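You operate a simulated robot arm through the tools that you are given. There is no shell and no other tool. Be economical: measure what you need, move in short steps, check, and stop when the job is done.

You are at the controls of a simulated robot arm. One attempt, no reset.

Task
Fit the blue filter and pump the tank up at least to the green mark.
Fine: filter cover shut before the pump starts; stop short of the last tick before the dial's end; pump switch and tank switch off at the end; leave the flow knob.

The check looks at the end state, three seconds after you hand in, the way a careful person would. Anything else that was tipped, shoved, dropped, spilled or broken makes it a failure. Lids that push on must go on centred and level and be pressed home; caps that screw on are set level and turned clockwise until they are tight.

Robot
A 7-joint arm with a two-finger parallel gripper, fixed in place. Base frame: the origin is at the foot of the arm, x ahead of it, y to its left, z up; the work surface is at about z = 0.66. Lengths are in m, angles in rad, forces in N, time in s.
With the tool pointing down near the work surface it reaches from about 0.2 to 0.74 m from the base axis. Its first joint turns from -2.897 to 2.897 rad. Payload 1.57 kg.
Tool frame: the origin (TCP) lies between the finger pads and is the grasp point; the fingertips stand 0.03 m ahead of it; z points along the fingers, y is the line along which they close. Largest opening 0.11 m; finger width 0.024, thickness 0.012; the body of the gripper, 0.048 by 0.112 m, starts 0.078 m behind the TCP.
Orientation is that of the tool frame in the base frame, as [roll, pitch, yaw] about the fixed x, y, z axes, in that order (R = Rz(yaw) Ry(pitch) Rx(roll)). With the fingers straight down and closing along the base's y, the tool's x points along the base's -x, its y along +y and its z along -z.

Tools
- The arm moves only by the tool nudge_tool. Its argument "increments" is a list of rows, each a list of 7 numbers: the shift along the base's x, y, z in m, then the turn, a rotation vector about the base's x, y, z in rad, then the closure in counts, from 0 (fully open) to 255 (shut). In form: [[tx, ty, tz, wx, wy, wz, fingers], ...]. A call has 1 to 8 rows; each row shifts and turns the commanded pose from where the row before left it. Each row takes 0.2 s and may step no farther than 0.05 m and 0.15 rad from the row before; otherwise, or with a gripper value out of range, the whole call is refused. A pose out of reach is approached as far as the arm can. The call stops where the force on the tool passes 90 N (or 10 N more than at its start, if that is more) or the arm is blocked; 0.2 s more then pass. The fingers move at their own pace (about 0.045 m/s each) and stop on an object; they squeeze with about 26 N. The grip force told is the motor's: it shows also when the fingers shut on nothing. Time passes only in rows, and 0.2 s behind the last, so rows that do not move let the fingers close. The reply holds the time, the measured pose of the TCP, the force on the tool along the base axes, the opening and the grip force, in the units named above and with some noise, with the torque about the TCP (base axes, N m) and any sound that the robot's microphone picked up.
- Cameras (640 x 400 px; columns grow to the right, rows downward): "scene" is fixed at [0.0486, -0.5, 1.2874]; the picture's right is [0.82, -0.57, 0.00], its down [-0.19, -0.28, -0.94] and it looks along [0.53, 0.77, -0.34] (base axes); focal length 337 px, centre (320, 200). "wrist" rides on the gripper at [0.07, 0.016, -0.141] in the tool frame; the picture's right is [-0.23, 0.97, 0.00], its down [-0.86, -0.20, -0.48] and it looks along [-0.47, -0.11, 0.88] (tool axes); focal length 222 px, centre (320, 200). There is no depth. A picture from a camera that has moved, and an enlarged one, comes with that camera's place and axes in the base frame and with its lens.
- get_image(camera): a new picture of that camera. No time passes.
- lift_body(by): slides the trunk up (or, below 0, down) by that many m; the arm rides with it, the base frame stays. It gives what a move gives, with no picture.
- zoom(camera, box): a new picture of the part [left, top, right, bottom] of that camera's present view, enlarged. No time passes.
- close_job(): hands the job in; it is judged then, once.

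Work in short steps. Places have to be worked out from the pictures, the camera data and where the tool is seen: move nearer, look again, correct. Check each grasp and each placing, and mend what went wrong. You have 120 turns and 68 pictures in all, those below and enlarged ones among them. Open the gripper and draw the arm clear of the work before you hand the job in, unless the task says otherwise; then end with one line.

The tools are called after "Call:" as name(argument=value, ...) on one line, values as JSON. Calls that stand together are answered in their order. nudge_tool: Moves the arm, as the interface text tells. Its arguments: {"type":"object","properties":{"increments":{"type":"array","items":{"type":"array","items":{"type":"number"}}}},"required":["increments"]} The other tools are called the same way: lift_body (by) slides the trunk up or down; get_image (camera) takes a picture; zoom (camera, box) takes an enlarged picture of a part of a camera's view; close_job () hands the job in.

At the start:

```text
clock: 0.0
position: [0.3725, 0.1759, 1.2013]
orientation: [-3.142, 0.0, 3.141]
contact_force: [0.0, -0.5, -0.1]
torque: [-0.01, 0.0, -0.01]
finger_gap: 0.1101
grip_force: 0.0
trunk travel left (down, up): [-0.425, 0.165]
```

scene: 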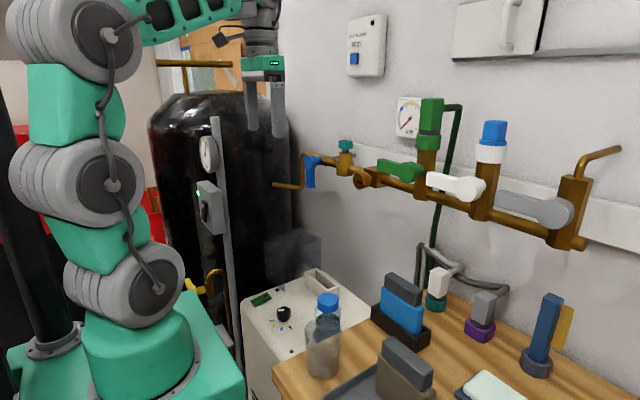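
wrist: 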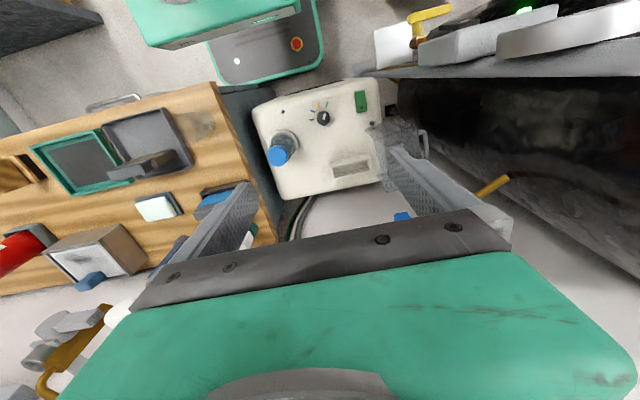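

The views are cluttered, so I'll enlarge the pump area and the tank/gauge area to identify parts.

Call:
zoom(camera="scene", box=[180, 230, 420, 400])

Call:
zoom(camera="wrist", box=[230, 60, 450, 220])

Call:
zoom(camera="scene", box=[140, 80, 300, 260])

Call:
zoom(camera="scene", box=[360, 230, 600, 400])

```text
2.35 times, centred on (300, 315) of scene
camera zoom: at [0.0486, -0.5, 1.2874], right [0.82, -0.57, 0.0], down [-0.19, -0.28, -0.94], along [0.53, 0.77, -0.34], focal length 793 px, centre (367, -71)
```

zoom: 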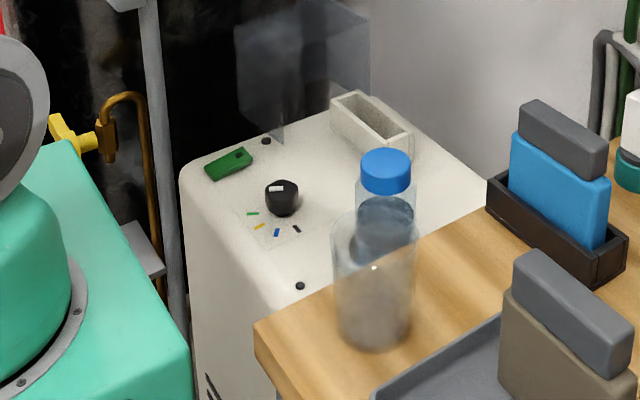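

```text
2.50 times, centred on (340, 140) of wrist
camera zoom: at [0.3024, 0.1929, 1.3435], right [0.23, 0.97, 0.0], down [0.86, -0.2, 0.48], along [0.47, -0.11, -0.88], focal length 555 px, centre (270, 350)
```

zoom: 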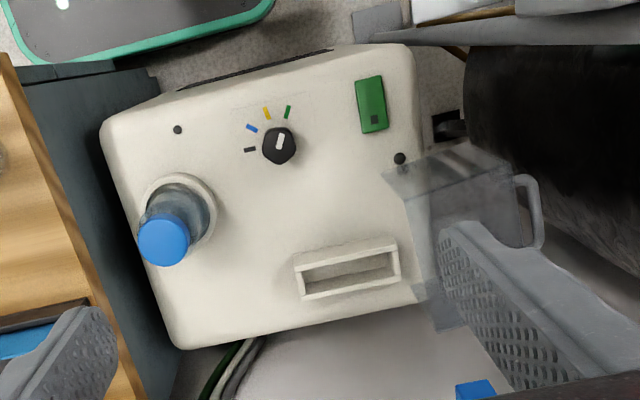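

```text
2.22 times, centred on (220, 170) of scene
camera zoom: at [0.0486, -0.5, 1.2874], right [0.82, -0.57, 0.0], down [-0.19, -0.28, -0.94], along [0.53, 0.77, -0.34], focal length 749 px, centre (542, 267)
```

zoom: 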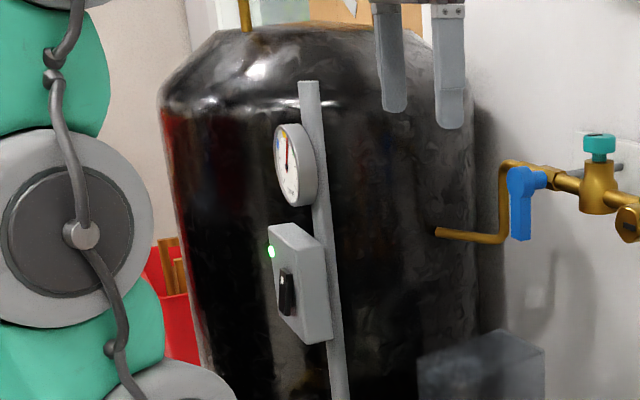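

```text
2.35 times, centred on (480, 315) of scene
camera zoom: at [0.0486, -0.5, 1.2874], right [0.82, -0.57, 0.0], down [-0.19, -0.28, -0.94], along [0.53, 0.77, -0.34], focal length 793 px, centre (-56, -71)
```

zoom: 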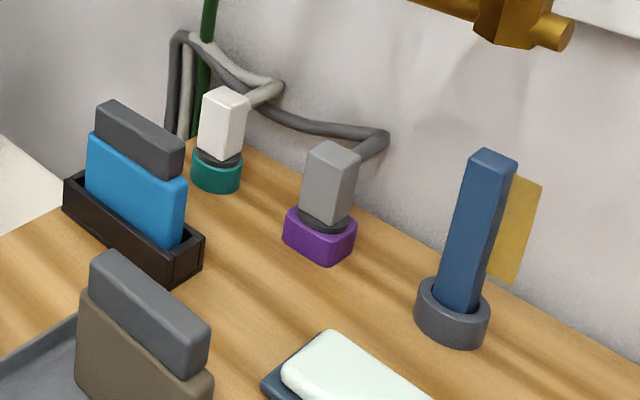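

The pump, filter slot (about (0.555, 0.23, 0.70)), open clear cover and blue filter on the desk (about (0.62, −0.03)) are identified. I'll move over the desk for a closer look at the filter.

Call:
nudge_tool(increments=[[0.0, -0.045, -0.02, 0, 0, 0, 0], [0.0, -0.045, -0.02, 0, 0, 0, 0], [0.0, -0.045, -0.02, 0, 0, 0, 0], [0.0, -0.041, -0.02, 0, 0, 0, 0]])

Call:
get_image(camera="wrist")

```text
clock: 1.0
position: [0.3729, -0.0011, 1.1219]
orientation: [-3.141, 0.0, -3.141]
contact_force: [0.2, -0.2, 0.1]
torque: [-0.02, 0.01, 0.01]
finger_gap: 0.11
grip_force: 0.0
trunk travel left (down, up): [-0.425, 0.165]
```

```text
61 pictures are left
camera wrist: at [0.3018, 0.0162, 1.2638], right [0.23, 0.97, 0.0], down [0.85, -0.2, 0.48], along [0.47, -0.11, -0.88], focal length 222 px, centre (320, 200)
```

wrist: 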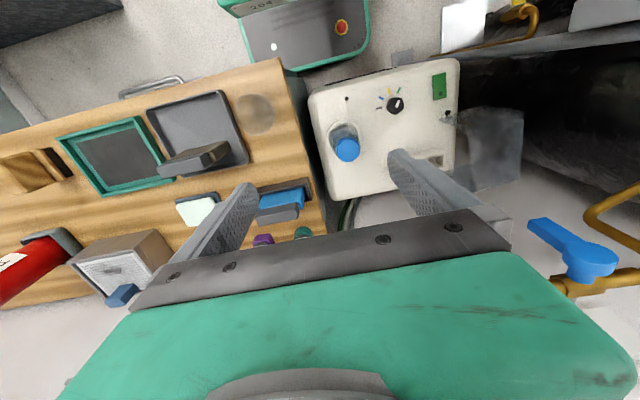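

Triangulation: desk top is at z≈0.77, filter grip near (0.515, −0.117, 0.88), pump top ≈0.69. I'll move nearer to view the filter between the fingers.

Call:
nudge_tool(increments=[[0.005, -0.04, -0.01, 0, 0, 0, 0], [0.005, -0.04, -0.01, 0, 0, 0, 0], [0.005, -0.036, -0.02, 0, 0, 0, 0]])

Call:
get_image(camera="wrist")

```text
clock: 1.8
position: [0.3871, -0.1175, 1.0813]
orientation: [-3.141, 0.001, 3.141]
contact_force: [-0.3, -0.8, -0.8]
torque: [-0.01, -0.02, -0.01]
finger_gap: 0.1099
grip_force: 0.0
trunk travel left (down, up): [-0.425, 0.165]
```

```text
60 pictures are left
camera wrist: at [0.317, -0.1007, 1.2231], right [0.23, 0.97, 0.0], down [0.86, -0.2, 0.48], along [0.47, -0.11, -0.88], focal length 222 px, centre (320, 200)
```

wrist: 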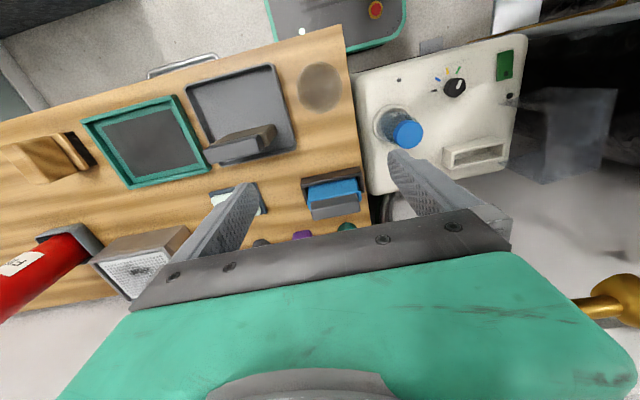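

The filter's long side (~0.075 m) runs along base y, so I can grip it end-to-end without yawing. The valve levers above (x≈0.56, z≈1.11) are a hazard, so I lean the hand back about y and approach.

Call:
nudge_tool(increments=[[0.01, 0, -0.02, 0, -0.13, 0, 0], [0.02, 0, -0.02, 0, -0.13, 0, 0], [0.02, -0.001, -0.02, 0, -0.13, 0, 0], [0.02, -0.002, -0.03, 0, 0, 0, 0]])

Call:
get_image(camera="wrist")

Call:
get_image(camera="scene")

```text
clock: 2.8
position: [0.4578, -0.1184, 0.9923]
orientation: [-3.14, 0.39, -3.141]
contact_force: [-0.3, -0.1, 0.5]
torque: [0.01, -0.03, -0.01]
finger_gap: 0.1099
grip_force: 0.0
trunk travel left (down, up): [-0.425, 0.165]
```

```text
59 pictures are left
camera wrist: at [0.3387, -0.1016, 1.0963], right [0.21, 0.97, 0.09], down [0.61, -0.2, 0.77], along [0.77, -0.11, -0.63], focal length 222 px, centre (320, 200)
```

wrist: 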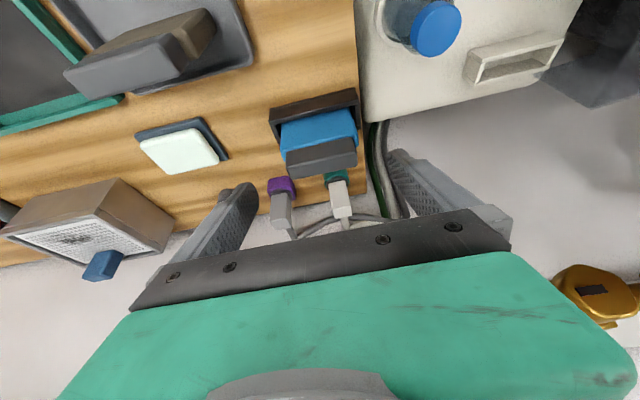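

```text
58 pictures are left
```

scene: 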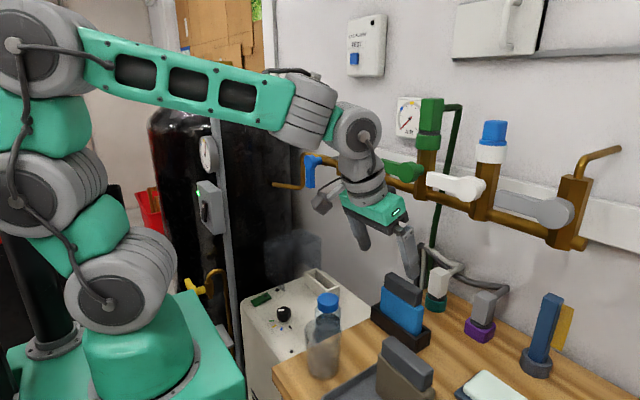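

Grip centre triangulates to (0.513, −0.119, 0.888) with ~0.083 m width. I'll come in above it, then check straddling.

Call:
nudge_tool(increments=[[0.03, 0, -0.025, 0, 0, 0, 0], [0.025, -0.001, -0.025, 0, 0, 0, 0]])

Call:
zoom(camera="wrist", box=[160, 40, 480, 240])

Call:
zoom(camera="scene", box=[300, 100, 520, 340])

```text
clock: 3.4
position: [0.514, -0.1197, 0.9398]
orientation: [3.141, 0.391, 3.14]
contact_force: [-0.4, -0.5, 0.6]
torque: [0.03, 0.01, -0.02]
finger_gap: 0.1101
grip_force: 0.1
trunk travel left (down, up): [-0.425, 0.165]
```

```text
2.00 times, centred on (320, 140) of wrist
camera zoom: at [0.3936, -0.1028, 1.0453], right [0.21, 0.97, 0.09], down [0.61, -0.2, 0.77], along [0.77, -0.11, -0.63], focal length 444 px, centre (320, 320)
```

zoom: 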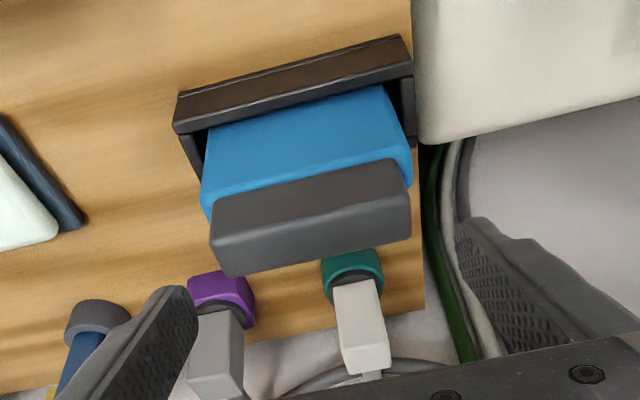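

```text
1.67 times, centred on (410, 220) of scene
camera zoom: at [0.0486, -0.5, 1.2874], right [0.82, -0.57, 0.0], down [-0.19, -0.28, -0.94], along [0.53, 0.77, -0.34], focal length 562 px, centre (170, 167)
```

zoom: 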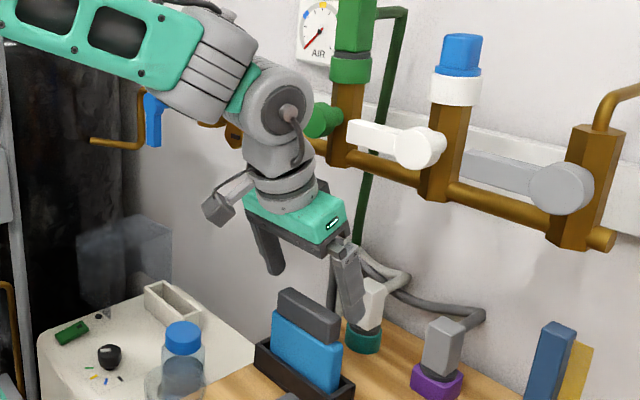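

Fingers straddle the grip with it centred (y≈−0.118). Lowering to grip height.

Call:
nudge_tool(increments=[[0.003, 0.001, -0.02, 0, 0, 0, 0], [0.003, 0.001, -0.018, 0, 0, 0, 0], [0, 0, 0, 0, 0, 0, 0]])

Call:
zoom(camera="scene", box=[340, 210, 480, 350])

Call:
zoom(camera="wrist", box=[160, 80, 480, 280])

```text
clock: 4.2
position: [0.5192, -0.1181, 0.9029]
orientation: [-3.142, 0.388, 3.141]
contact_force: [0.9, -0.5, -1.4]
torque: [0.01, 0.04, -0.01]
finger_gap: 0.11
grip_force: 0.2
trunk travel left (down, up): [-0.425, 0.165]
```

```text
2.86 times, centred on (410, 280) of scene
camera zoom: at [0.0486, -0.5, 1.2874], right [0.82, -0.57, 0.0], down [-0.19, -0.28, -0.94], along [0.53, 0.77, -0.34], focal length 963 px, centre (63, -29)
```

zoom: 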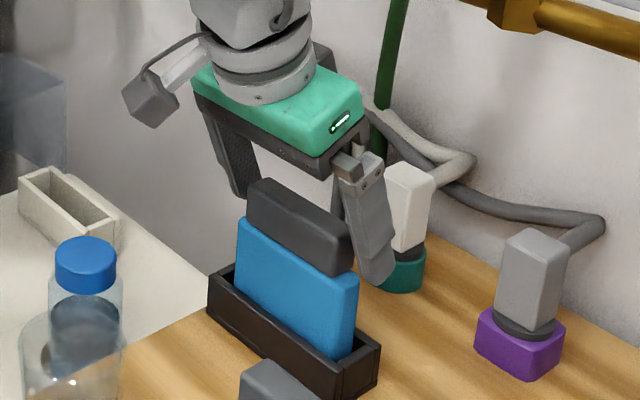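

```text
2.00 times, centred on (320, 180) of wrist
camera zoom: at [0.3997, -0.1013, 1.0075], right [0.21, 0.97, 0.09], down [0.61, -0.2, 0.77], along [0.76, -0.11, -0.64], focal length 444 px, centre (320, 240)
```

zoom: 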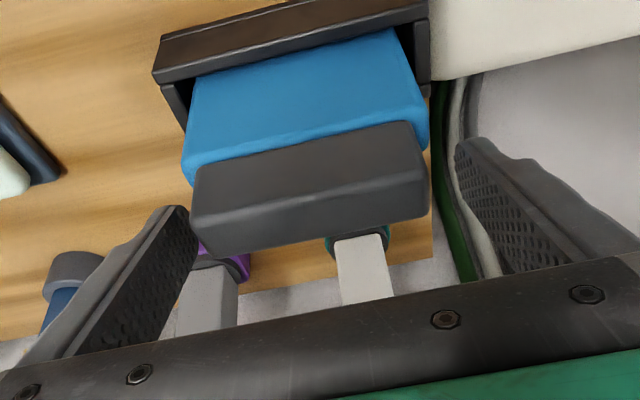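

The grip sits just inside the fingertip zone; I shift slightly back and close.

Call:
nudge_tool(increments=[[-0.005, 0, 0.002, 0, 0, 0, 0], [0, 0, 0, 0, 0, 0, 255], [0, 0, 0, 0, 0, 0, 255], [0, 0, 0, 0, 0, 0, 255], [0, 0, 0, 0, 0, 0, 255]])

Call:
zoom(camera="scene", box=[340, 210, 480, 350])

```text
clock: 5.4
position: [0.514, -0.1177, 0.9055]
orientation: [3.141, 0.39, -3.14]
contact_force: [0.4, 0.1, 1.6]
torque: [0.04, 0.02, 0.03]
finger_gap: 0.083
grip_force: 26.4
trunk travel left (down, up): [-0.425, 0.165]
```

```text
2.86 times, centred on (410, 280) of scene
camera zoom: at [0.0486, -0.5, 1.2874], right [0.82, -0.57, 0.0], down [-0.19, -0.28, -0.94], along [0.53, 0.77, -0.34], focal length 963 px, centre (63, -29)
```

zoom: 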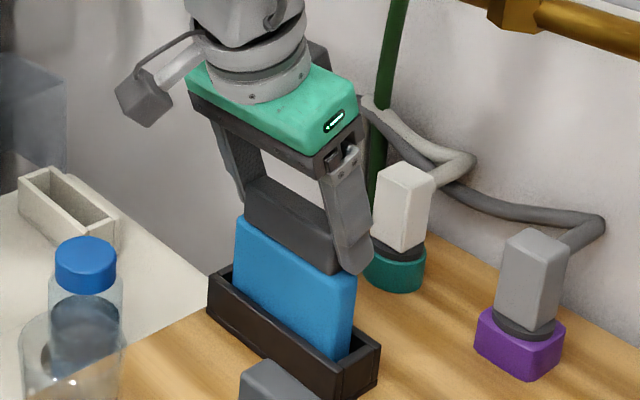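

Good grip (0.083 m). Lifting straight up, easing back after it clears the holder.

Call:
nudge_tool(increments=[[0, 0, 0.02, 0, 0, 0, 255], [0, 0, 0.025, 0, 0, 0, 255], [0, 0, 0.025, 0, 0, 0, 255], [-0.02, 0, 0.03, 0, 0, 0, 255], [-0.02, 0, 0.02, 0, 0, 0, 255]])

Call:
get_image(camera="scene")

Call:
get_image(camera="wrist")

```text
clock: 6.6
position: [0.4742, -0.1177, 1.0259]
orientation: [-3.141, 0.389, 3.139]
contact_force: [-0.3, 0.9, -0.3]
torque: [0.01, -0.02, 0.02]
finger_gap: 0.0829
grip_force: 25.6
trunk travel left (down, up): [-0.425, 0.165]
```

```text
52 pictures are left
```

scene: 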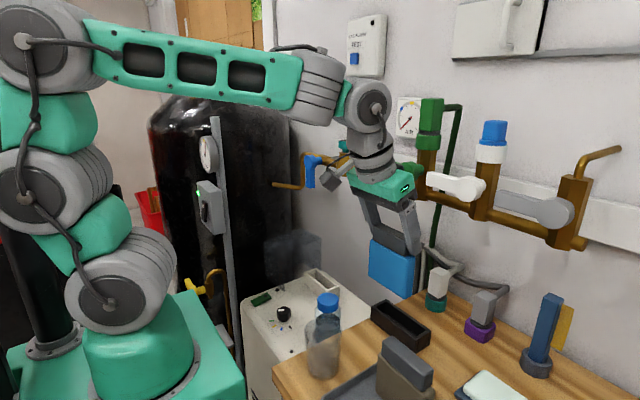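

```text
51 pictures are left
camera wrist: at [0.3547, -0.1014, 1.1313], right [0.21, 0.97, 0.09], down [0.61, -0.2, 0.77], along [0.76, -0.11, -0.64], focal length 222 px, centre (320, 200)
```

wrist: 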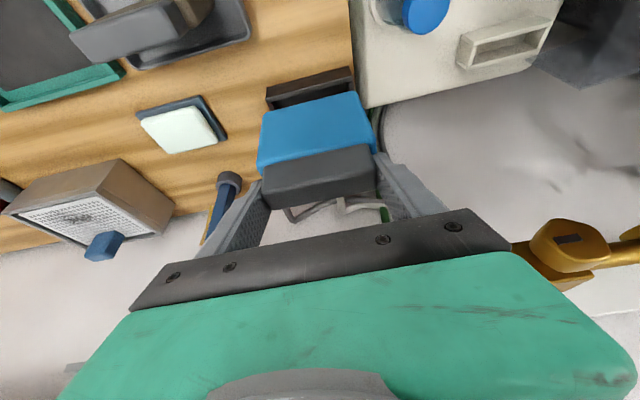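

The filter hangs straight. I'll carry it high and back across toward the pump (clear of bottle and levers), stopping to view the slot and cover.

Call:
nudge_tool(increments=[[-0.02, 0.01, 0.035, 0, 0, 0, 255], [-0.015, 0.045, 0, 0, 0, 0, 255], [0, 0.05, 0, 0, 0, 0, 255], [0, 0.05, 0, 0, 0, 0, 255], [0, 0.05, 0, 0, 0, 0, 255], [0, 0.05, 0, 0, 0, 0, 255], [0, 0.05, 0, 0, 0, 0, 255], [0, 0.03, 0, 0, 0, 0, 255]])

Call:
get_image(camera="wrist")

Call:
zoom(camera="scene", box=[200, 120, 420, 360])

```text
clock: 8.4
position: [0.4389, 0.2167, 1.0603]
orientation: [-3.141, 0.389, 3.141]
contact_force: [-0.8, 0.0, -0.4]
torque: [-0.01, -0.04, -0.01]
finger_gap: 0.0831
grip_force: 26.3
trunk travel left (down, up): [-0.425, 0.165]
```

```text
50 pictures are left
camera wrist: at [0.3196, 0.2341, 1.1649], right [0.21, 0.97, 0.09], down [0.61, -0.2, 0.77], along [0.76, -0.11, -0.64], focal length 222 px, centre (320, 200)
```

wrist: 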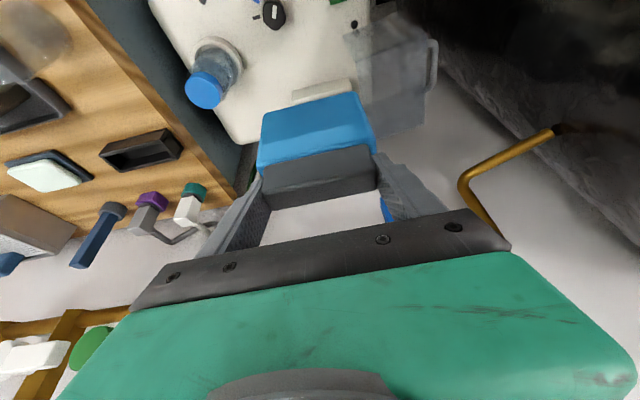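

```text
1.67 times, centred on (310, 240) of scene
camera zoom: at [0.0486, -0.5, 1.2874], right [0.82, -0.57, 0.0], down [-0.19, -0.28, -0.94], along [0.53, 0.77, -0.34], focal length 562 px, centre (337, 133)
```

zoom: 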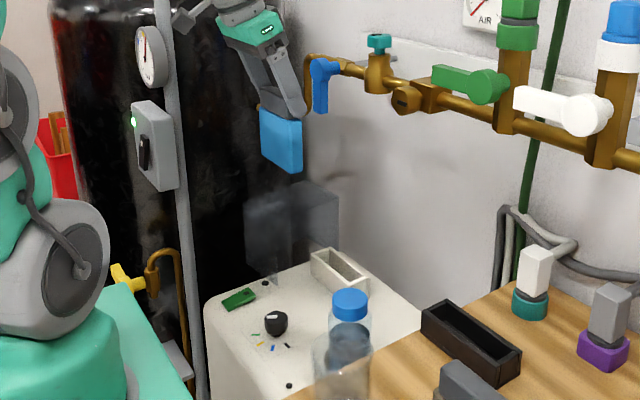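

The slot is partly hidden behind the filter; moving forward a little (still short of the blue valve) exposes it for a precise measurement.

Call:
nudge_tool(increments=[[0.02, 0, -0.015, 0, 0, 0, 255], [0.025, 0, -0.015, 0, 0, 0, 255]])

Call:
zoom(camera="wrist", box=[200, 0, 440, 150])

Call:
zoom(camera="scene", box=[230, 220, 370, 310])

```text
clock: 9.0
position: [0.4839, 0.2173, 1.0314]
orientation: [-3.14, 0.391, 3.139]
contact_force: [0.4, 0.1, 0.1]
torque: [0.02, 0.01, 0.02]
finger_gap: 0.0832
grip_force: 26.3
trunk travel left (down, up): [-0.425, 0.165]
```

```text
2.67 times, centred on (320, 75) of wrist
camera zoom: at [0.3653, 0.2341, 1.1356], right [0.21, 0.97, 0.09], down [0.61, -0.2, 0.77], along [0.77, -0.11, -0.63], focal length 592 px, centre (320, 533)
```

zoom: 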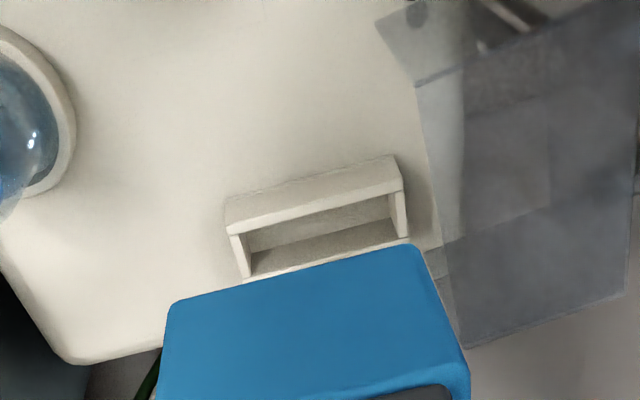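

```text
4.44 times, centred on (300, 265) of scene
camera zoom: at [0.0486, -0.5, 1.2874], right [0.82, -0.57, 0.0], down [-0.19, -0.28, -0.94], along [0.53, 0.77, -0.34], focal length 1497 px, centre (409, -89)
```

zoom: 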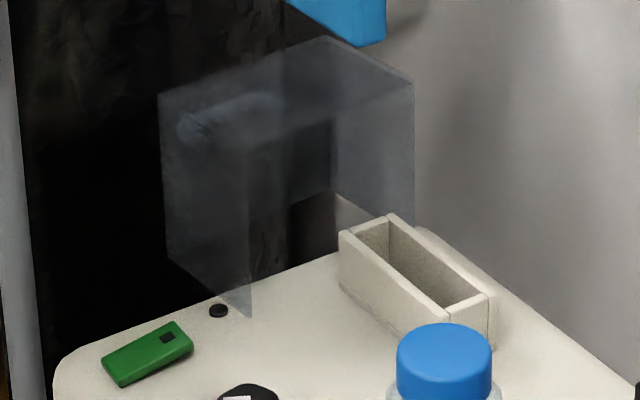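

Slot rim centre is about (0.557, 0.229), rim z≈0.715, aligned with base y like the filter. I'll drop back, lower to z≈0.88, then advance under the blue lever.

Call:
nudge_tool(increments=[[-0.015, 0.006, -0.04, 0, 0, 0, 255], [0, 0.006, -0.045, 0, 0, 0, 255], [0, 0, -0.045, 0, 0, 0, 255], [0, 0, -0.02, 0, 0, 0, 255], [0.035, 0, 0, 0, 0, 0, 255]])

Call:
zoom(camera="scene", box=[200, 120, 420, 320])

Call:
zoom(camera="wrist", box=[160, 0, 480, 200])

```text
clock: 10.2
position: [0.5036, 0.2296, 0.8803]
orientation: [3.14, 0.389, -3.141]
contact_force: [0.3, 0.1, 0.8]
torque: [0.03, 0.04, -0.03]
finger_gap: 0.0828
grip_force: 26.5
trunk travel left (down, up): [-0.425, 0.165]
```

```text
2.00 times, centred on (310, 220) of scene
camera zoom: at [0.0486, -0.5, 1.2874], right [0.82, -0.57, 0.0], down [-0.19, -0.28, -0.94], along [0.53, 0.77, -0.34], focal length 674 px, centre (340, 160)
```

zoom: 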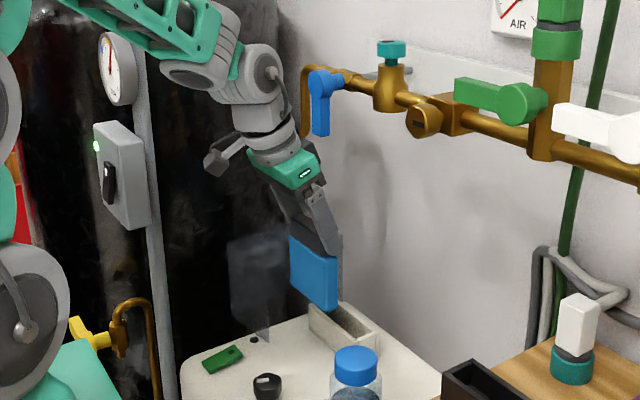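

```text
2.00 times, centred on (320, 100) of wrist
camera zoom: at [0.3854, 0.2462, 0.9852], right [0.21, 0.97, 0.09], down [0.61, -0.2, 0.77], along [0.76, -0.11, -0.63], focal length 444 px, centre (320, 400)
```

zoom: 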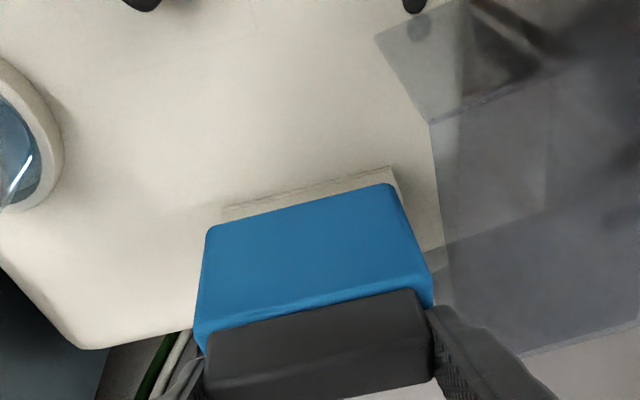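

Slot collar front face is at x≈0.528, collar ~0.04 m tall; I need TCP x≈0.54. Advance part-way and lower slightly, then compare closely.

Call:
nudge_tool(increments=[[0.018, 0, -0.006, 0, 0, 0, 255], [0.018, 0.002, -0.006, 0, 0, 0, 255]])

Call:
zoom(camera="scene", box=[260, 220, 360, 300])

Call:
zoom(camera="wrist", box=[240, 60, 400, 160])

```text
clock: 10.8
position: [0.54, 0.2318, 0.8691]
orientation: [-3.142, 0.39, -3.141]
contact_force: [1.1, 0.2, -0.6]
torque: [0.02, -0.01, -0.01]
finger_gap: 0.0831
grip_force: 25.5
trunk travel left (down, up): [-0.425, 0.165]
```

```text
5.00 times, centred on (310, 260) of scene
camera zoom: at [0.0486, -0.5, 1.2874], right [0.82, -0.57, 0.0], down [-0.19, -0.28, -0.94], along [0.53, 0.77, -0.34], focal length 1684 px, centre (370, -100)
```

zoom: 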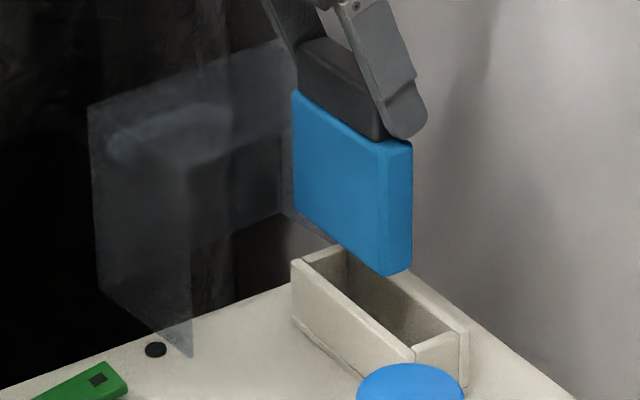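

```text
4.00 times, centred on (320, 110) of wrist
camera zoom: at [0.4211, 0.2488, 0.9732], right [0.21, 0.97, 0.09], down [0.61, -0.2, 0.77], along [0.76, -0.11, -0.64], focal length 888 px, centre (320, 560)
```

zoom: 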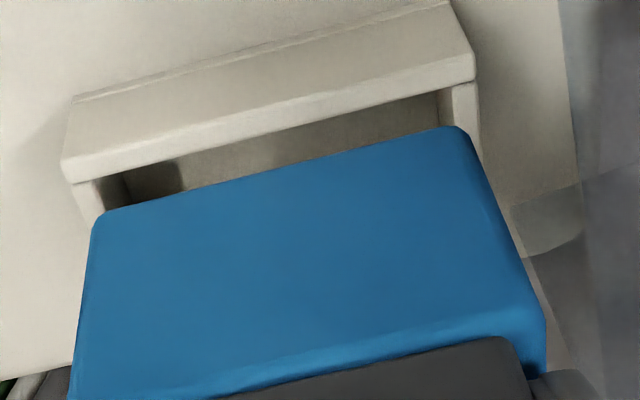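

Triangulating both views: rim z≈0.707, slot centre (0.561, 0.230); filter centre (0.542, 0.234), bottom at ≈0.754. Shift by (+0.019, −0.003) while lowering 0.025.

Call:
nudge_tool(increments=[[0.01, -0.002, -0.015, 0, 0, 0, 255], [0.009, -0.002, -0.012, 0, 0, 0, 255], [0, 0, 0, 0, 0, 0, 255]])

Call:
zoom(camera="scene", box=[260, 220, 360, 300])

Call:
zoom(camera="wrist", box=[240, 60, 400, 160])

```text
clock: 11.6
position: [0.5593, 0.2279, 0.8404]
orientation: [-3.141, 0.389, 3.141]
contact_force: [-0.3, 0.2, -0.2]
torque: [0.0, 0.0, -0.01]
finger_gap: 0.0828
grip_force: 25.4
trunk travel left (down, up): [-0.425, 0.165]
```

```text
5.00 times, centred on (310, 260) of scene
camera zoom: at [0.0486, -0.5, 1.2874], right [0.82, -0.57, 0.0], down [-0.19, -0.28, -0.94], along [0.53, 0.77, -0.34], focal length 1684 px, centre (370, -100)
```

zoom: 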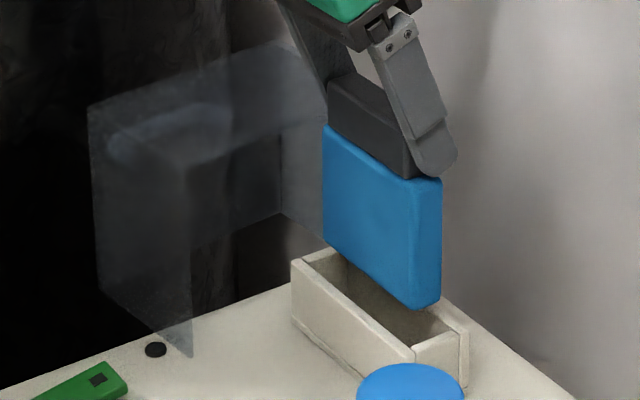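

```text
4.00 times, centred on (320, 110) of wrist
camera zoom: at [0.44, 0.245, 0.9456], right [0.21, 0.97, 0.09], down [0.61, -0.2, 0.77], along [0.76, -0.11, -0.64], focal length 888 px, centre (320, 560)
```

zoom: 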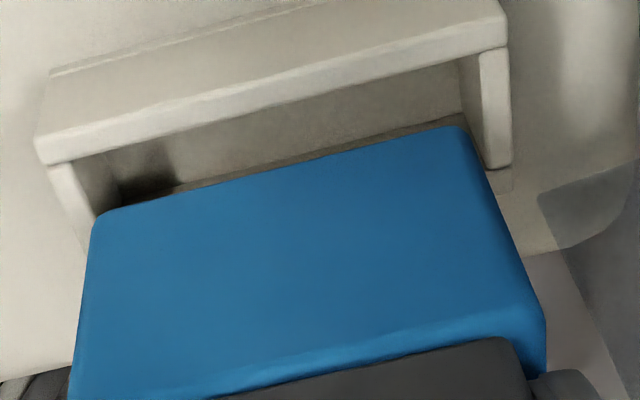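

Scene and wrist agree: y needs +0.003, x is centred. Correcting and lowering the filter into the collar.

Call:
nudge_tool(increments=[[-0.001, 0.003, 0, 0, 0, 0, 255], [0, 0, -0.015, 0, 0, 0, 255], [0, 0, -0.015, 0, 0, 0, 255], [0, 0, 0, 0, 0, 0, 255]])

Call:
zoom(camera="scene", box=[260, 220, 360, 300])

Call:
zoom(camera="wrist", box=[240, 60, 400, 160])

```text
clock: 12.6
position: [0.5585, 0.2304, 0.8114]
orientation: [-3.141, 0.389, 3.14]
contact_force: [0.4, -0.3, 0.7]
torque: [-0.01, -0.02, -0.01]
finger_gap: 0.083
grip_force: 26.2
trunk travel left (down, up): [-0.425, 0.165]
```

```text
5.00 times, centred on (310, 260) of scene
camera zoom: at [0.0486, -0.5, 1.2874], right [0.82, -0.57, 0.0], down [-0.19, -0.28, -0.94], along [0.53, 0.77, -0.34], focal length 1684 px, centre (370, -100)
```

zoom: 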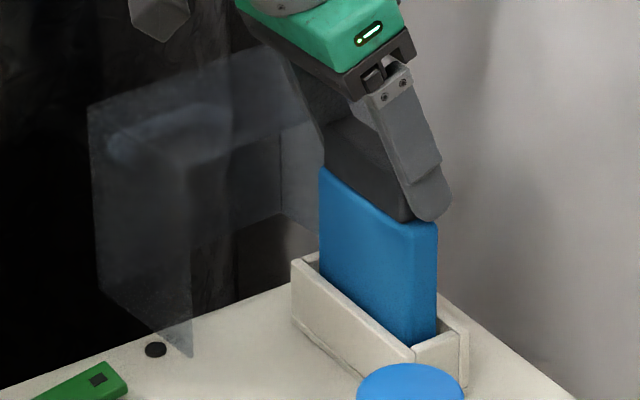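

```text
4.00 times, centred on (320, 110) of wrist
camera zoom: at [0.4386, 0.2474, 0.9159], right [0.21, 0.97, 0.09], down [0.61, -0.2, 0.77], along [0.76, -0.11, -0.64], focal length 888 px, centre (320, 560)
```

zoom: 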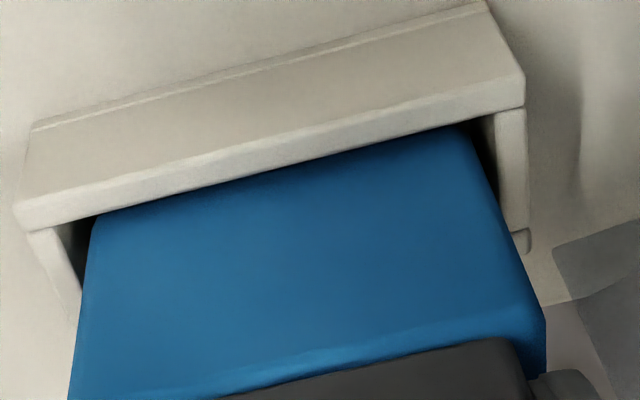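

The filter has entered the collar freely. Continue down, watching for contact.

Call:
nudge_tool(increments=[[0, 0, -0.01, 0, 0, 0, 255], [0, 0, -0.01, 0, 0, 0, 255], [0, 0, -0.008, 0, 0, 0, 255]])

Call:
zoom(camera="scene", box=[260, 220, 360, 300])

```text
clock: 13.4
position: [0.5587, 0.23, 0.7847]
orientation: [3.14, 0.391, -3.14]
contact_force: [-1.0, 0.8, 4.9]
torque: [-0.25, 0.05, -0.03]
finger_gap: 0.083
grip_force: 25.8
trunk travel left (down, up): [-0.425, 0.165]
```

```text
5.00 times, centred on (310, 260) of scene
camera zoom: at [0.0486, -0.5, 1.2874], right [0.82, -0.57, 0.0], down [-0.19, -0.28, -0.94], along [0.53, 0.77, -0.34], focal length 1684 px, centre (370, -100)
```

zoom: 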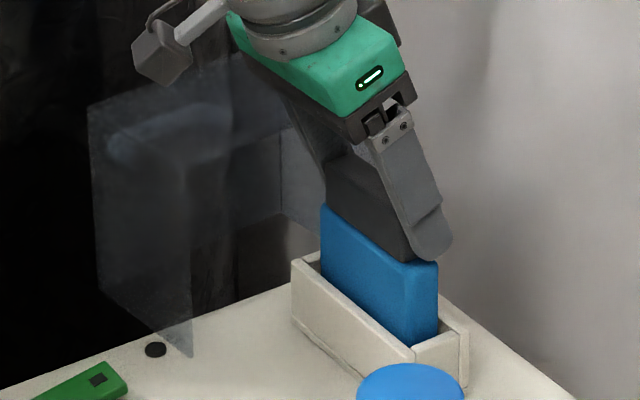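

Slight contact (4.9 N) at z=0.785. Press gently to confirm it is seated.

Call:
nudge_tool(increments=[[0, 0, -0.004, 0, 0, 0, 255], [0, 0, -0.004, 0, 0, 0, 255], [0, 0, -0.003, 0, 0, 0, 255]])

```text
clock: 14.2
position: [0.56, 0.2309, 0.7836]
orientation: [3.133, 0.41, 3.135]
contact_force: [-7.5, -7.1, 65.4]
torque: [-2.21, 0.42, -0.16]
finger_gap: 0.0832
grip_force: 26.1
trunk travel left (down, up): [-0.425, 0.165]
```

Firm bottom at z≈0.784 (65 N). Relieve the push, then open slightly so the filter settles.

Call:
nudge_tool(increments=[[0, 0, 0.005, 0, 0, 0, 255], [0, 0, 0.005, 0, 0, 0, 255], [0, 0, 0, 0, 0, 0, 45], [0, 0, 0, 0, 0, 0, 38], [0, 0, 0, 0, 0, 0, 38]])

Call:
zoom(camera="scene", box=[260, 220, 360, 300])

Call:
zoom(camera="wrist", box=[200, 40, 440, 190])

```text
clock: 15.4
position: [0.5572, 0.2302, 0.7818]
orientation: [3.14, 0.391, 3.141]
contact_force: [3.5, 3.5, 25.0]
torque: [0.06, -0.07, -0.02]
finger_gap: 0.0845
grip_force: 0.1
trunk travel left (down, up): [-0.425, 0.165]
```

```text
5.00 times, centred on (310, 260) of scene
camera zoom: at [0.0486, -0.5, 1.2874], right [0.82, -0.57, 0.0], down [-0.19, -0.28, -0.94], along [0.53, 0.77, -0.34], focal length 1684 px, centre (370, -100)
```

zoom: 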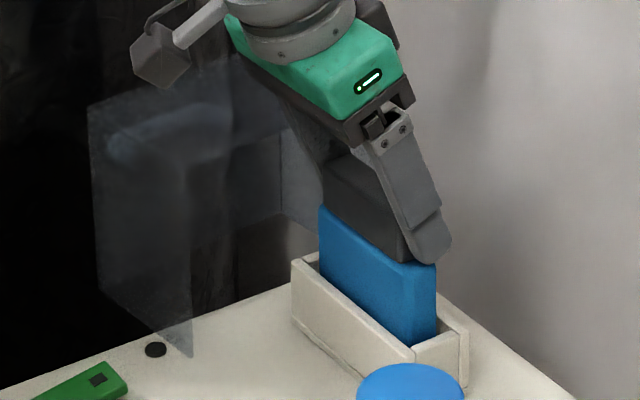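

```text
2.67 times, centred on (320, 115) of wrist
camera zoom: at [0.4379, 0.2469, 0.888], right [0.21, 0.97, 0.09], down [0.61, -0.2, 0.77], along [0.77, -0.11, -0.63], focal length 592 px, centre (320, 427)
```

zoom: 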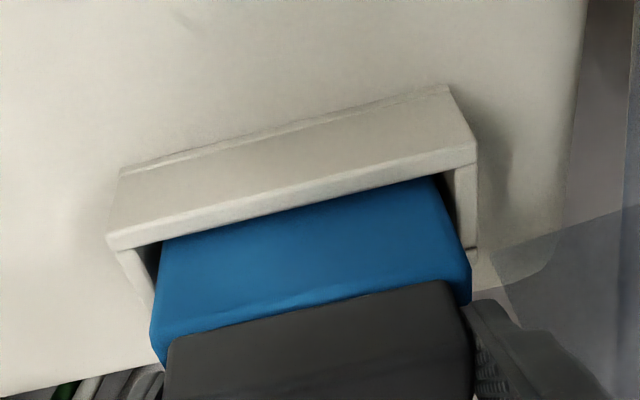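

Fingers barely opened at this count, and 25 N remains from tips resting on shoulders. Ease up a few mm and open a little more.

Call:
nudge_tool(increments=[[0, 0, 0.003, 0, 0, 0, 25], [0, 0, 0, 0, 0, 0, 25], [0, 0, 0, 0, 0, 0, 25]])

```text
clock: 16.2
position: [0.556, 0.2291, 0.7839]
orientation: [-3.14, 0.387, -3.14]
contact_force: [0.8, 0.2, 6.5]
torque: [0.32, -0.03, -0.04]
finger_gap: 0.0991
grip_force: 0.1
trunk travel left (down, up): [-0.425, 0.165]
```

Open to 0.099. Withdraw along the tool axis in small steps and check the filter stays.

Call:
nudge_tool(increments=[[0, 0, 0.01, 0, 0, 0, 25], [-0.004, 0, 0.01, 0, 0, 0, 25], [-0.008, 0, 0.02, 0, 0, 0, 25], [-0.012, 0, 0.03, 0, 0, 0, 25], [-0.02, 0, 0.02, 0, 0, 0, 25]])

Call:
zoom(camera="scene", box=[240, 200, 360, 300])

Call:
zoom(camera="wrist", box=[200, 20, 500, 200])

```text
clock: 17.4
position: [0.5127, 0.2305, 0.8765]
orientation: [-3.141, 0.389, 3.142]
contact_force: [0.5, -0.6, 0.0]
torque: [0.0, 0.0, -0.01]
finger_gap: 0.0992
grip_force: 0.0
trunk travel left (down, up): [-0.425, 0.165]
```

```text
4.00 times, centred on (300, 250) of scene
camera zoom: at [0.0486, -0.5, 1.2874], right [0.82, -0.57, 0.0], down [-0.19, -0.28, -0.94], along [0.53, 0.77, -0.34], focal length 1348 px, centre (400, 0)
```

zoom: 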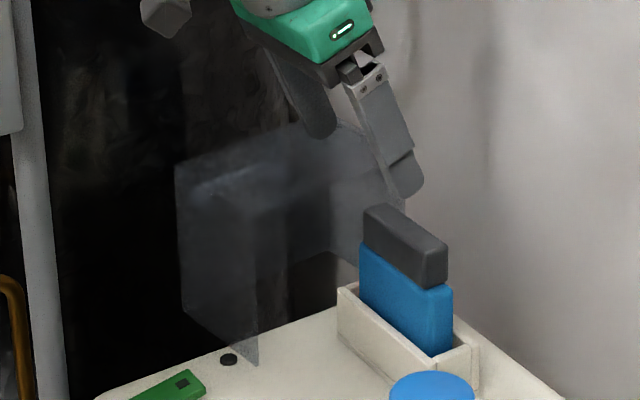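

```text
2.13 times, centred on (350, 110) of wrist
camera zoom: at [0.3942, 0.2462, 0.9807], right [0.21, 0.97, 0.09], down [0.61, -0.2, 0.77], along [0.76, -0.11, -0.64], focal length 474 px, centre (256, 392)
```

zoom: 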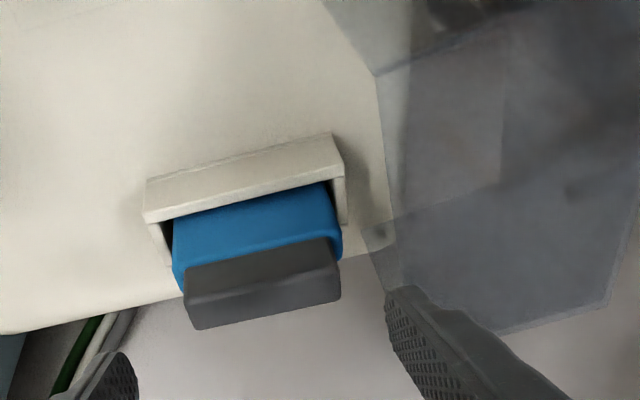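

The filter stands in the collar. I'll zoom tight to check it's level and fully down.

Call:
zoom(camera="scene", box=[295, 240, 355, 300])

```text
6.67 times, centred on (325, 270) of scene
camera zoom: at [0.0486, -0.5, 1.2874], right [0.82, -0.57, 0.0], down [-0.19, -0.28, -0.94], along [0.53, 0.77, -0.34], focal length 2246 px, centre (287, -267)
```

zoom: 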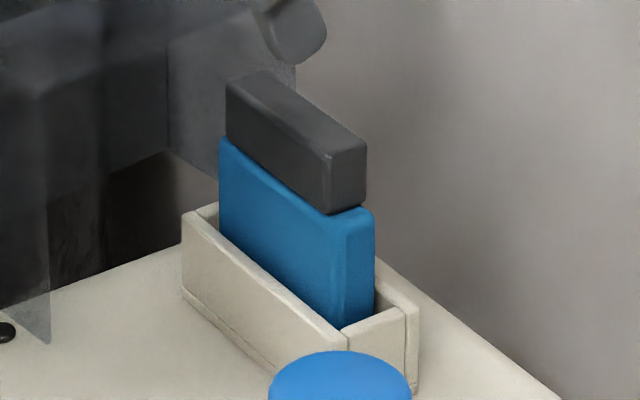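

Measuring tilt needs finer views; zoom tighter on the grip in both cameras.

Call:
zoom(camera="scene", box=[305, 245, 345, 270])

Call:
zoom(camera="wrist", box=[260, 80, 400, 180])

```text
16.00 times, centred on (325, 258) of scene
camera zoom: at [0.0486, -0.5, 1.2874], right [0.82, -0.57, 0.0], down [-0.19, -0.28, -0.94], along [0.53, 0.77, -0.34], focal length 5390 px, centre (240, -720)
```

zoom: 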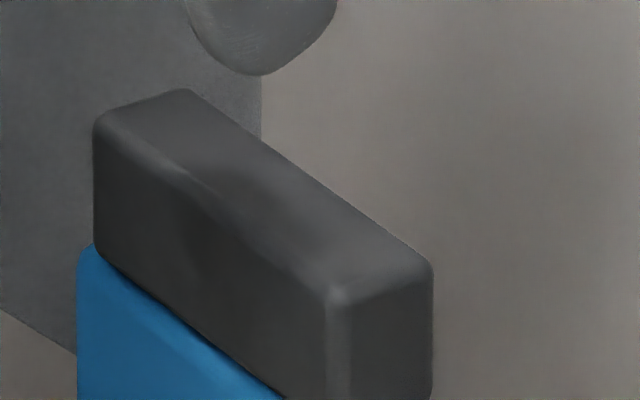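

```text
4.00 times, centred on (330, 130) of wrist
camera zoom: at [0.3942, 0.2462, 0.9807], right [0.21, 0.97, 0.09], down [0.61, -0.2, 0.77], along [0.76, -0.11, -0.64], focal length 888 px, centre (280, 480)
```

zoom: 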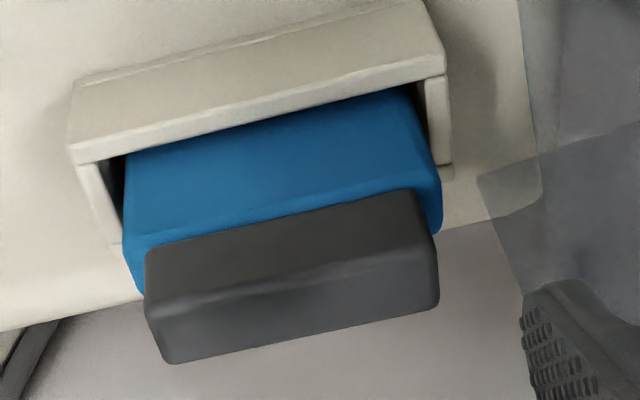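

The grip edge slopes match level predictions, so the filter is seated level. Now look at the cover; full wrist view first after backing up a bit.

Call:
nudge_tool(increments=[[-0.04, 0, 0.02, 0, 0, 0, 0], [-0.04, 0, 0.04, 0, 0, 0, 0], [-0.03, 0.02, 0.04, 0, 0, 0, 0], [-0.02, 0.03, 0.03, 0, 0, 0, 0]])

Call:
get_image(camera="wrist")

Call:
zoom(camera="scene", box=[230, 210, 350, 300])

```text
refused: row 2 steps farther than a row can; nothing moved
```

```text
30 pictures are left
camera wrist: at [0.3942, 0.2462, 0.9807], right [0.21, 0.97, 0.09], down [0.61, -0.2, 0.77], along [0.76, -0.11, -0.64], focal length 222 px, centre (320, 200)
```

wrist: 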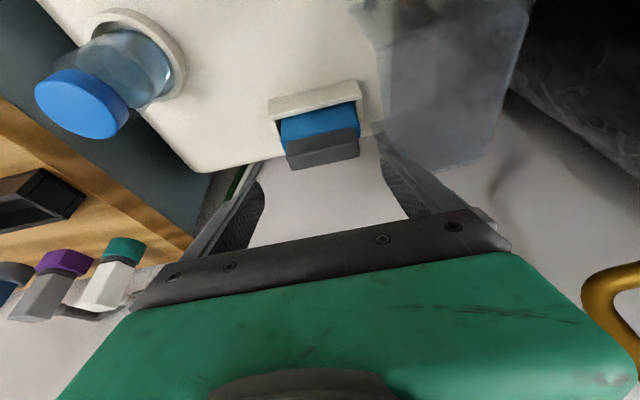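

```text
4.44 times, centred on (290, 255) of scene
camera zoom: at [0.0486, -0.5, 1.2874], right [0.82, -0.57, 0.0], down [-0.19, -0.28, -0.94], along [0.53, 0.77, -0.34], focal length 1497 px, centre (453, -44)
```

zoom: 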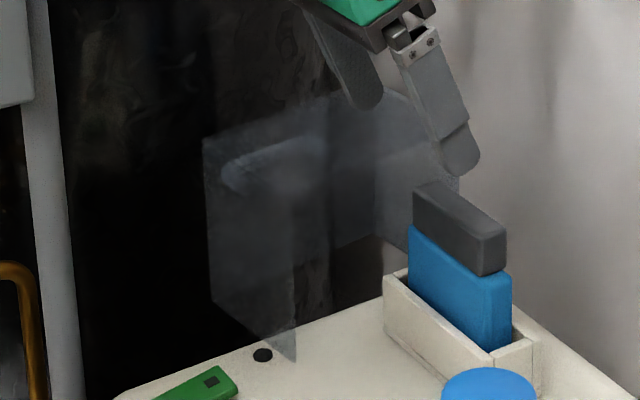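

Row step was too long; redo in shorter steps, moving back and a bit left to look down at the cover.

Call:
nudge_tool(increments=[[-0.035, 0, 0.03, 0, 0, 0, 0], [-0.035, 0, 0.03, 0, 0, 0, 0], [-0.03, 0.02, 0.03, 0, 0, 0, 0], [-0.01, 0.03, 0.03, 0, 0, 0, 0], [0, 0.03, 0.02, 0, 0, 0, 0]])

Call:
get_image(camera="wrist")

```text
clock: 18.6
position: [0.4044, 0.311, 1.0156]
orientation: [-3.141, 0.389, 3.139]
contact_force: [-0.2, -0.1, 1.1]
torque: [0.01, 0.0, 0.0]
finger_gap: 0.1101
grip_force: 0.2
trunk travel left (down, up): [-0.425, 0.165]
```

```text
28 pictures are left
camera wrist: at [0.2853, 0.3282, 1.1204], right [0.21, 0.97, 0.09], down [0.61, -0.2, 0.77], along [0.76, -0.11, -0.64], focal length 222 px, centre (320, 200)
```

wrist: 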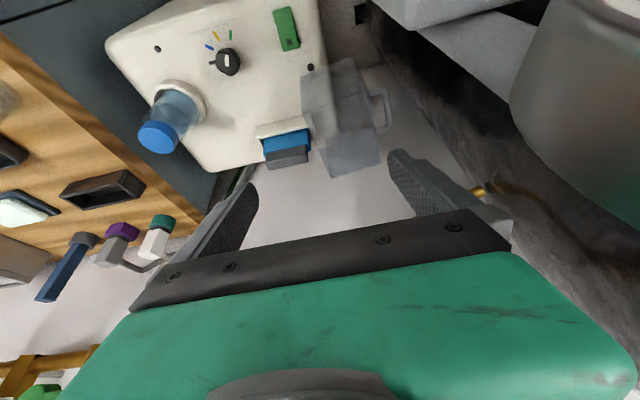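

Enlarge the cover and the items beside it.

Call:
zoom(camera="wrist", box=[240, 20, 440, 190])

```text
2.35 times, centred on (340, 105) of wrist
camera zoom: at [0.2853, 0.3282, 1.1204], right [0.21, 0.97, 0.09], down [0.61, -0.2, 0.77], along [0.76, -0.11, -0.64], focal length 523 px, centre (273, 424)
```

zoom: 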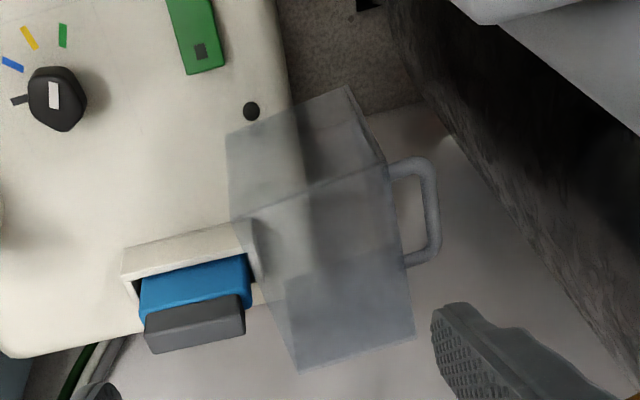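

Cover geometry: hinge near (y 0.292, z 0.665), box depth ≈0.10, so closed roof inside is ≲0.765, yet the grip top is at ≈0.785: the filter is not home. The scene view also shows it against the slot's front wall. I'll go back, regrasp, and shift it +x.

Call:
nudge_tool(increments=[[0.01, -0.035, -0.03, 0, 0, 0, 28], [0.03, -0.025, -0.03, 0, 0, 0, 28], [0.035, -0.02, -0.03, 0, 0, 0, 28], [0.033, 0, -0.035, 0, 0, 0, 28], [0.02, -0.001, -0.02, 0, 0, 0, 28], [0.014, 0, -0.034, 0, 0, 0, 28], [0.01, 0, -0.03, 0, 0, 0, 28]])

```text
refused: row 3 steps farther than a row can; nothing moved
```

Shorten the third row and resend.

Call:
nudge_tool(increments=[[0.01, -0.035, -0.03, 0, 0, 0, 28], [0.03, -0.025, -0.03, 0, 0, 0, 28], [0.033, -0.02, -0.03, 0, 0, 0, 28], [0.035, 0, -0.035, 0, 0, 0, 28], [0.02, -0.001, -0.02, 0, 0, 0, 28], [0.014, 0, -0.034, 0, 0, 0, 28], [0.01, 0, -0.03, 0, 0, 0, 28]])

```text
clock: 20.2
position: [0.5577, 0.2293, 0.8058]
orientation: [3.14, 0.391, -3.141]
contact_force: [-0.2, 0.1, 0.0]
torque: [0.01, 0.01, -0.01]
finger_gap: 0.0977
grip_force: 0.0
trunk travel left (down, up): [-0.425, 0.165]
```

At the grip without contact. Lower, close, lift 5 mm, shift +6 mm in x.

Call:
nudge_tool(increments=[[0, 0.001, -0.016, 0, 0, 0, 28], [0, 0, 0, 0, 0, 0, 255], [0, 0, 0, 0, 0, 0, 255], [0, 0, 0.006, 0, 0, 0, 255], [0.006, 0, 0, 0, 0, 0, 255]])

Call:
zoom(camera="scene", box=[295, 240, 355, 300])

```text
clock: 21.4
position: [0.5615, 0.2308, 0.7955]
orientation: [3.141, 0.387, -3.141]
contact_force: [-7.8, 0.4, 0.0]
torque: [0.07, 0.68, 0.21]
finger_gap: 0.0829
grip_force: 25.6
trunk travel left (down, up): [-0.425, 0.165]
```

```text
6.67 times, centred on (325, 270) of scene
camera zoom: at [0.0486, -0.5, 1.2874], right [0.82, -0.57, 0.0], down [-0.19, -0.28, -0.94], along [0.53, 0.77, -0.34], focal length 2246 px, centre (287, -267)
```

zoom: 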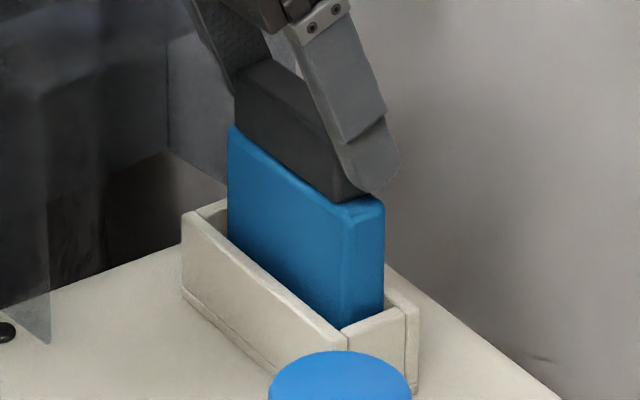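

Filter touches the back wall at x≈0.5605. Probe the front wall to centre it.

Call:
nudge_tool(increments=[[-0.004, 0, 0, 0, 0, 0, 255], [-0.003, 0, 0, 0, 0, 0, 255]])

Call:
nudge_tool(increments=[[-0.003, 0, 0, 0, 0, 0, 255], [0, 0, 0, 0, 0, 0, 255]])

```text
clock: 22.0
position: [0.5553, 0.2304, 0.7963]
orientation: [-3.141, 0.391, 3.141]
contact_force: [-0.6, -0.3, -0.7]
torque: [-0.04, 0.01, -0.01]
finger_gap: 0.0829
grip_force: 25.9
trunk travel left (down, up): [-0.425, 0.165]
```

```text
clock: 22.6
position: [0.5517, 0.2301, 0.7959]
orientation: [-3.141, 0.389, -3.14]
contact_force: [0.4, 0.2, 1.2]
torque: [0.02, -0.03, 0.04]
finger_gap: 0.083
grip_force: 26.2
trunk travel left (down, up): [-0.425, 0.165]
```

Still free at 0.5517, so more room in front; continue probing.

Call:
nudge_tool(increments=[[-0.003, 0, 0, 0, 0, 0, 255], [0, 0, 0, 0, 0, 0, 255]])

Call:
nudge_tool(increments=[[-0.003, 0, 0, 0, 0, 0, 255], [0, 0, 0, 0, 0, 0, 255]])

```text
clock: 23.2
position: [0.5509, 0.2303, 0.797]
orientation: [3.139, 0.393, 3.141]
contact_force: [9.6, -0.3, 0.6]
torque: [-0.04, -0.91, 0.22]
finger_gap: 0.083
grip_force: 25.8
trunk travel left (down, up): [-0.425, 0.165]
```

```text
clock: 23.8
position: [0.5474, 0.2298, 0.7952]
orientation: [3.141, 0.39, 3.14]
contact_force: [10.7, 0.5, 3.9]
torque: [-0.04, -0.97, -0.04]
finger_gap: 0.0831
grip_force: 26.1
trunk travel left (down, up): [-0.425, 0.165]
```

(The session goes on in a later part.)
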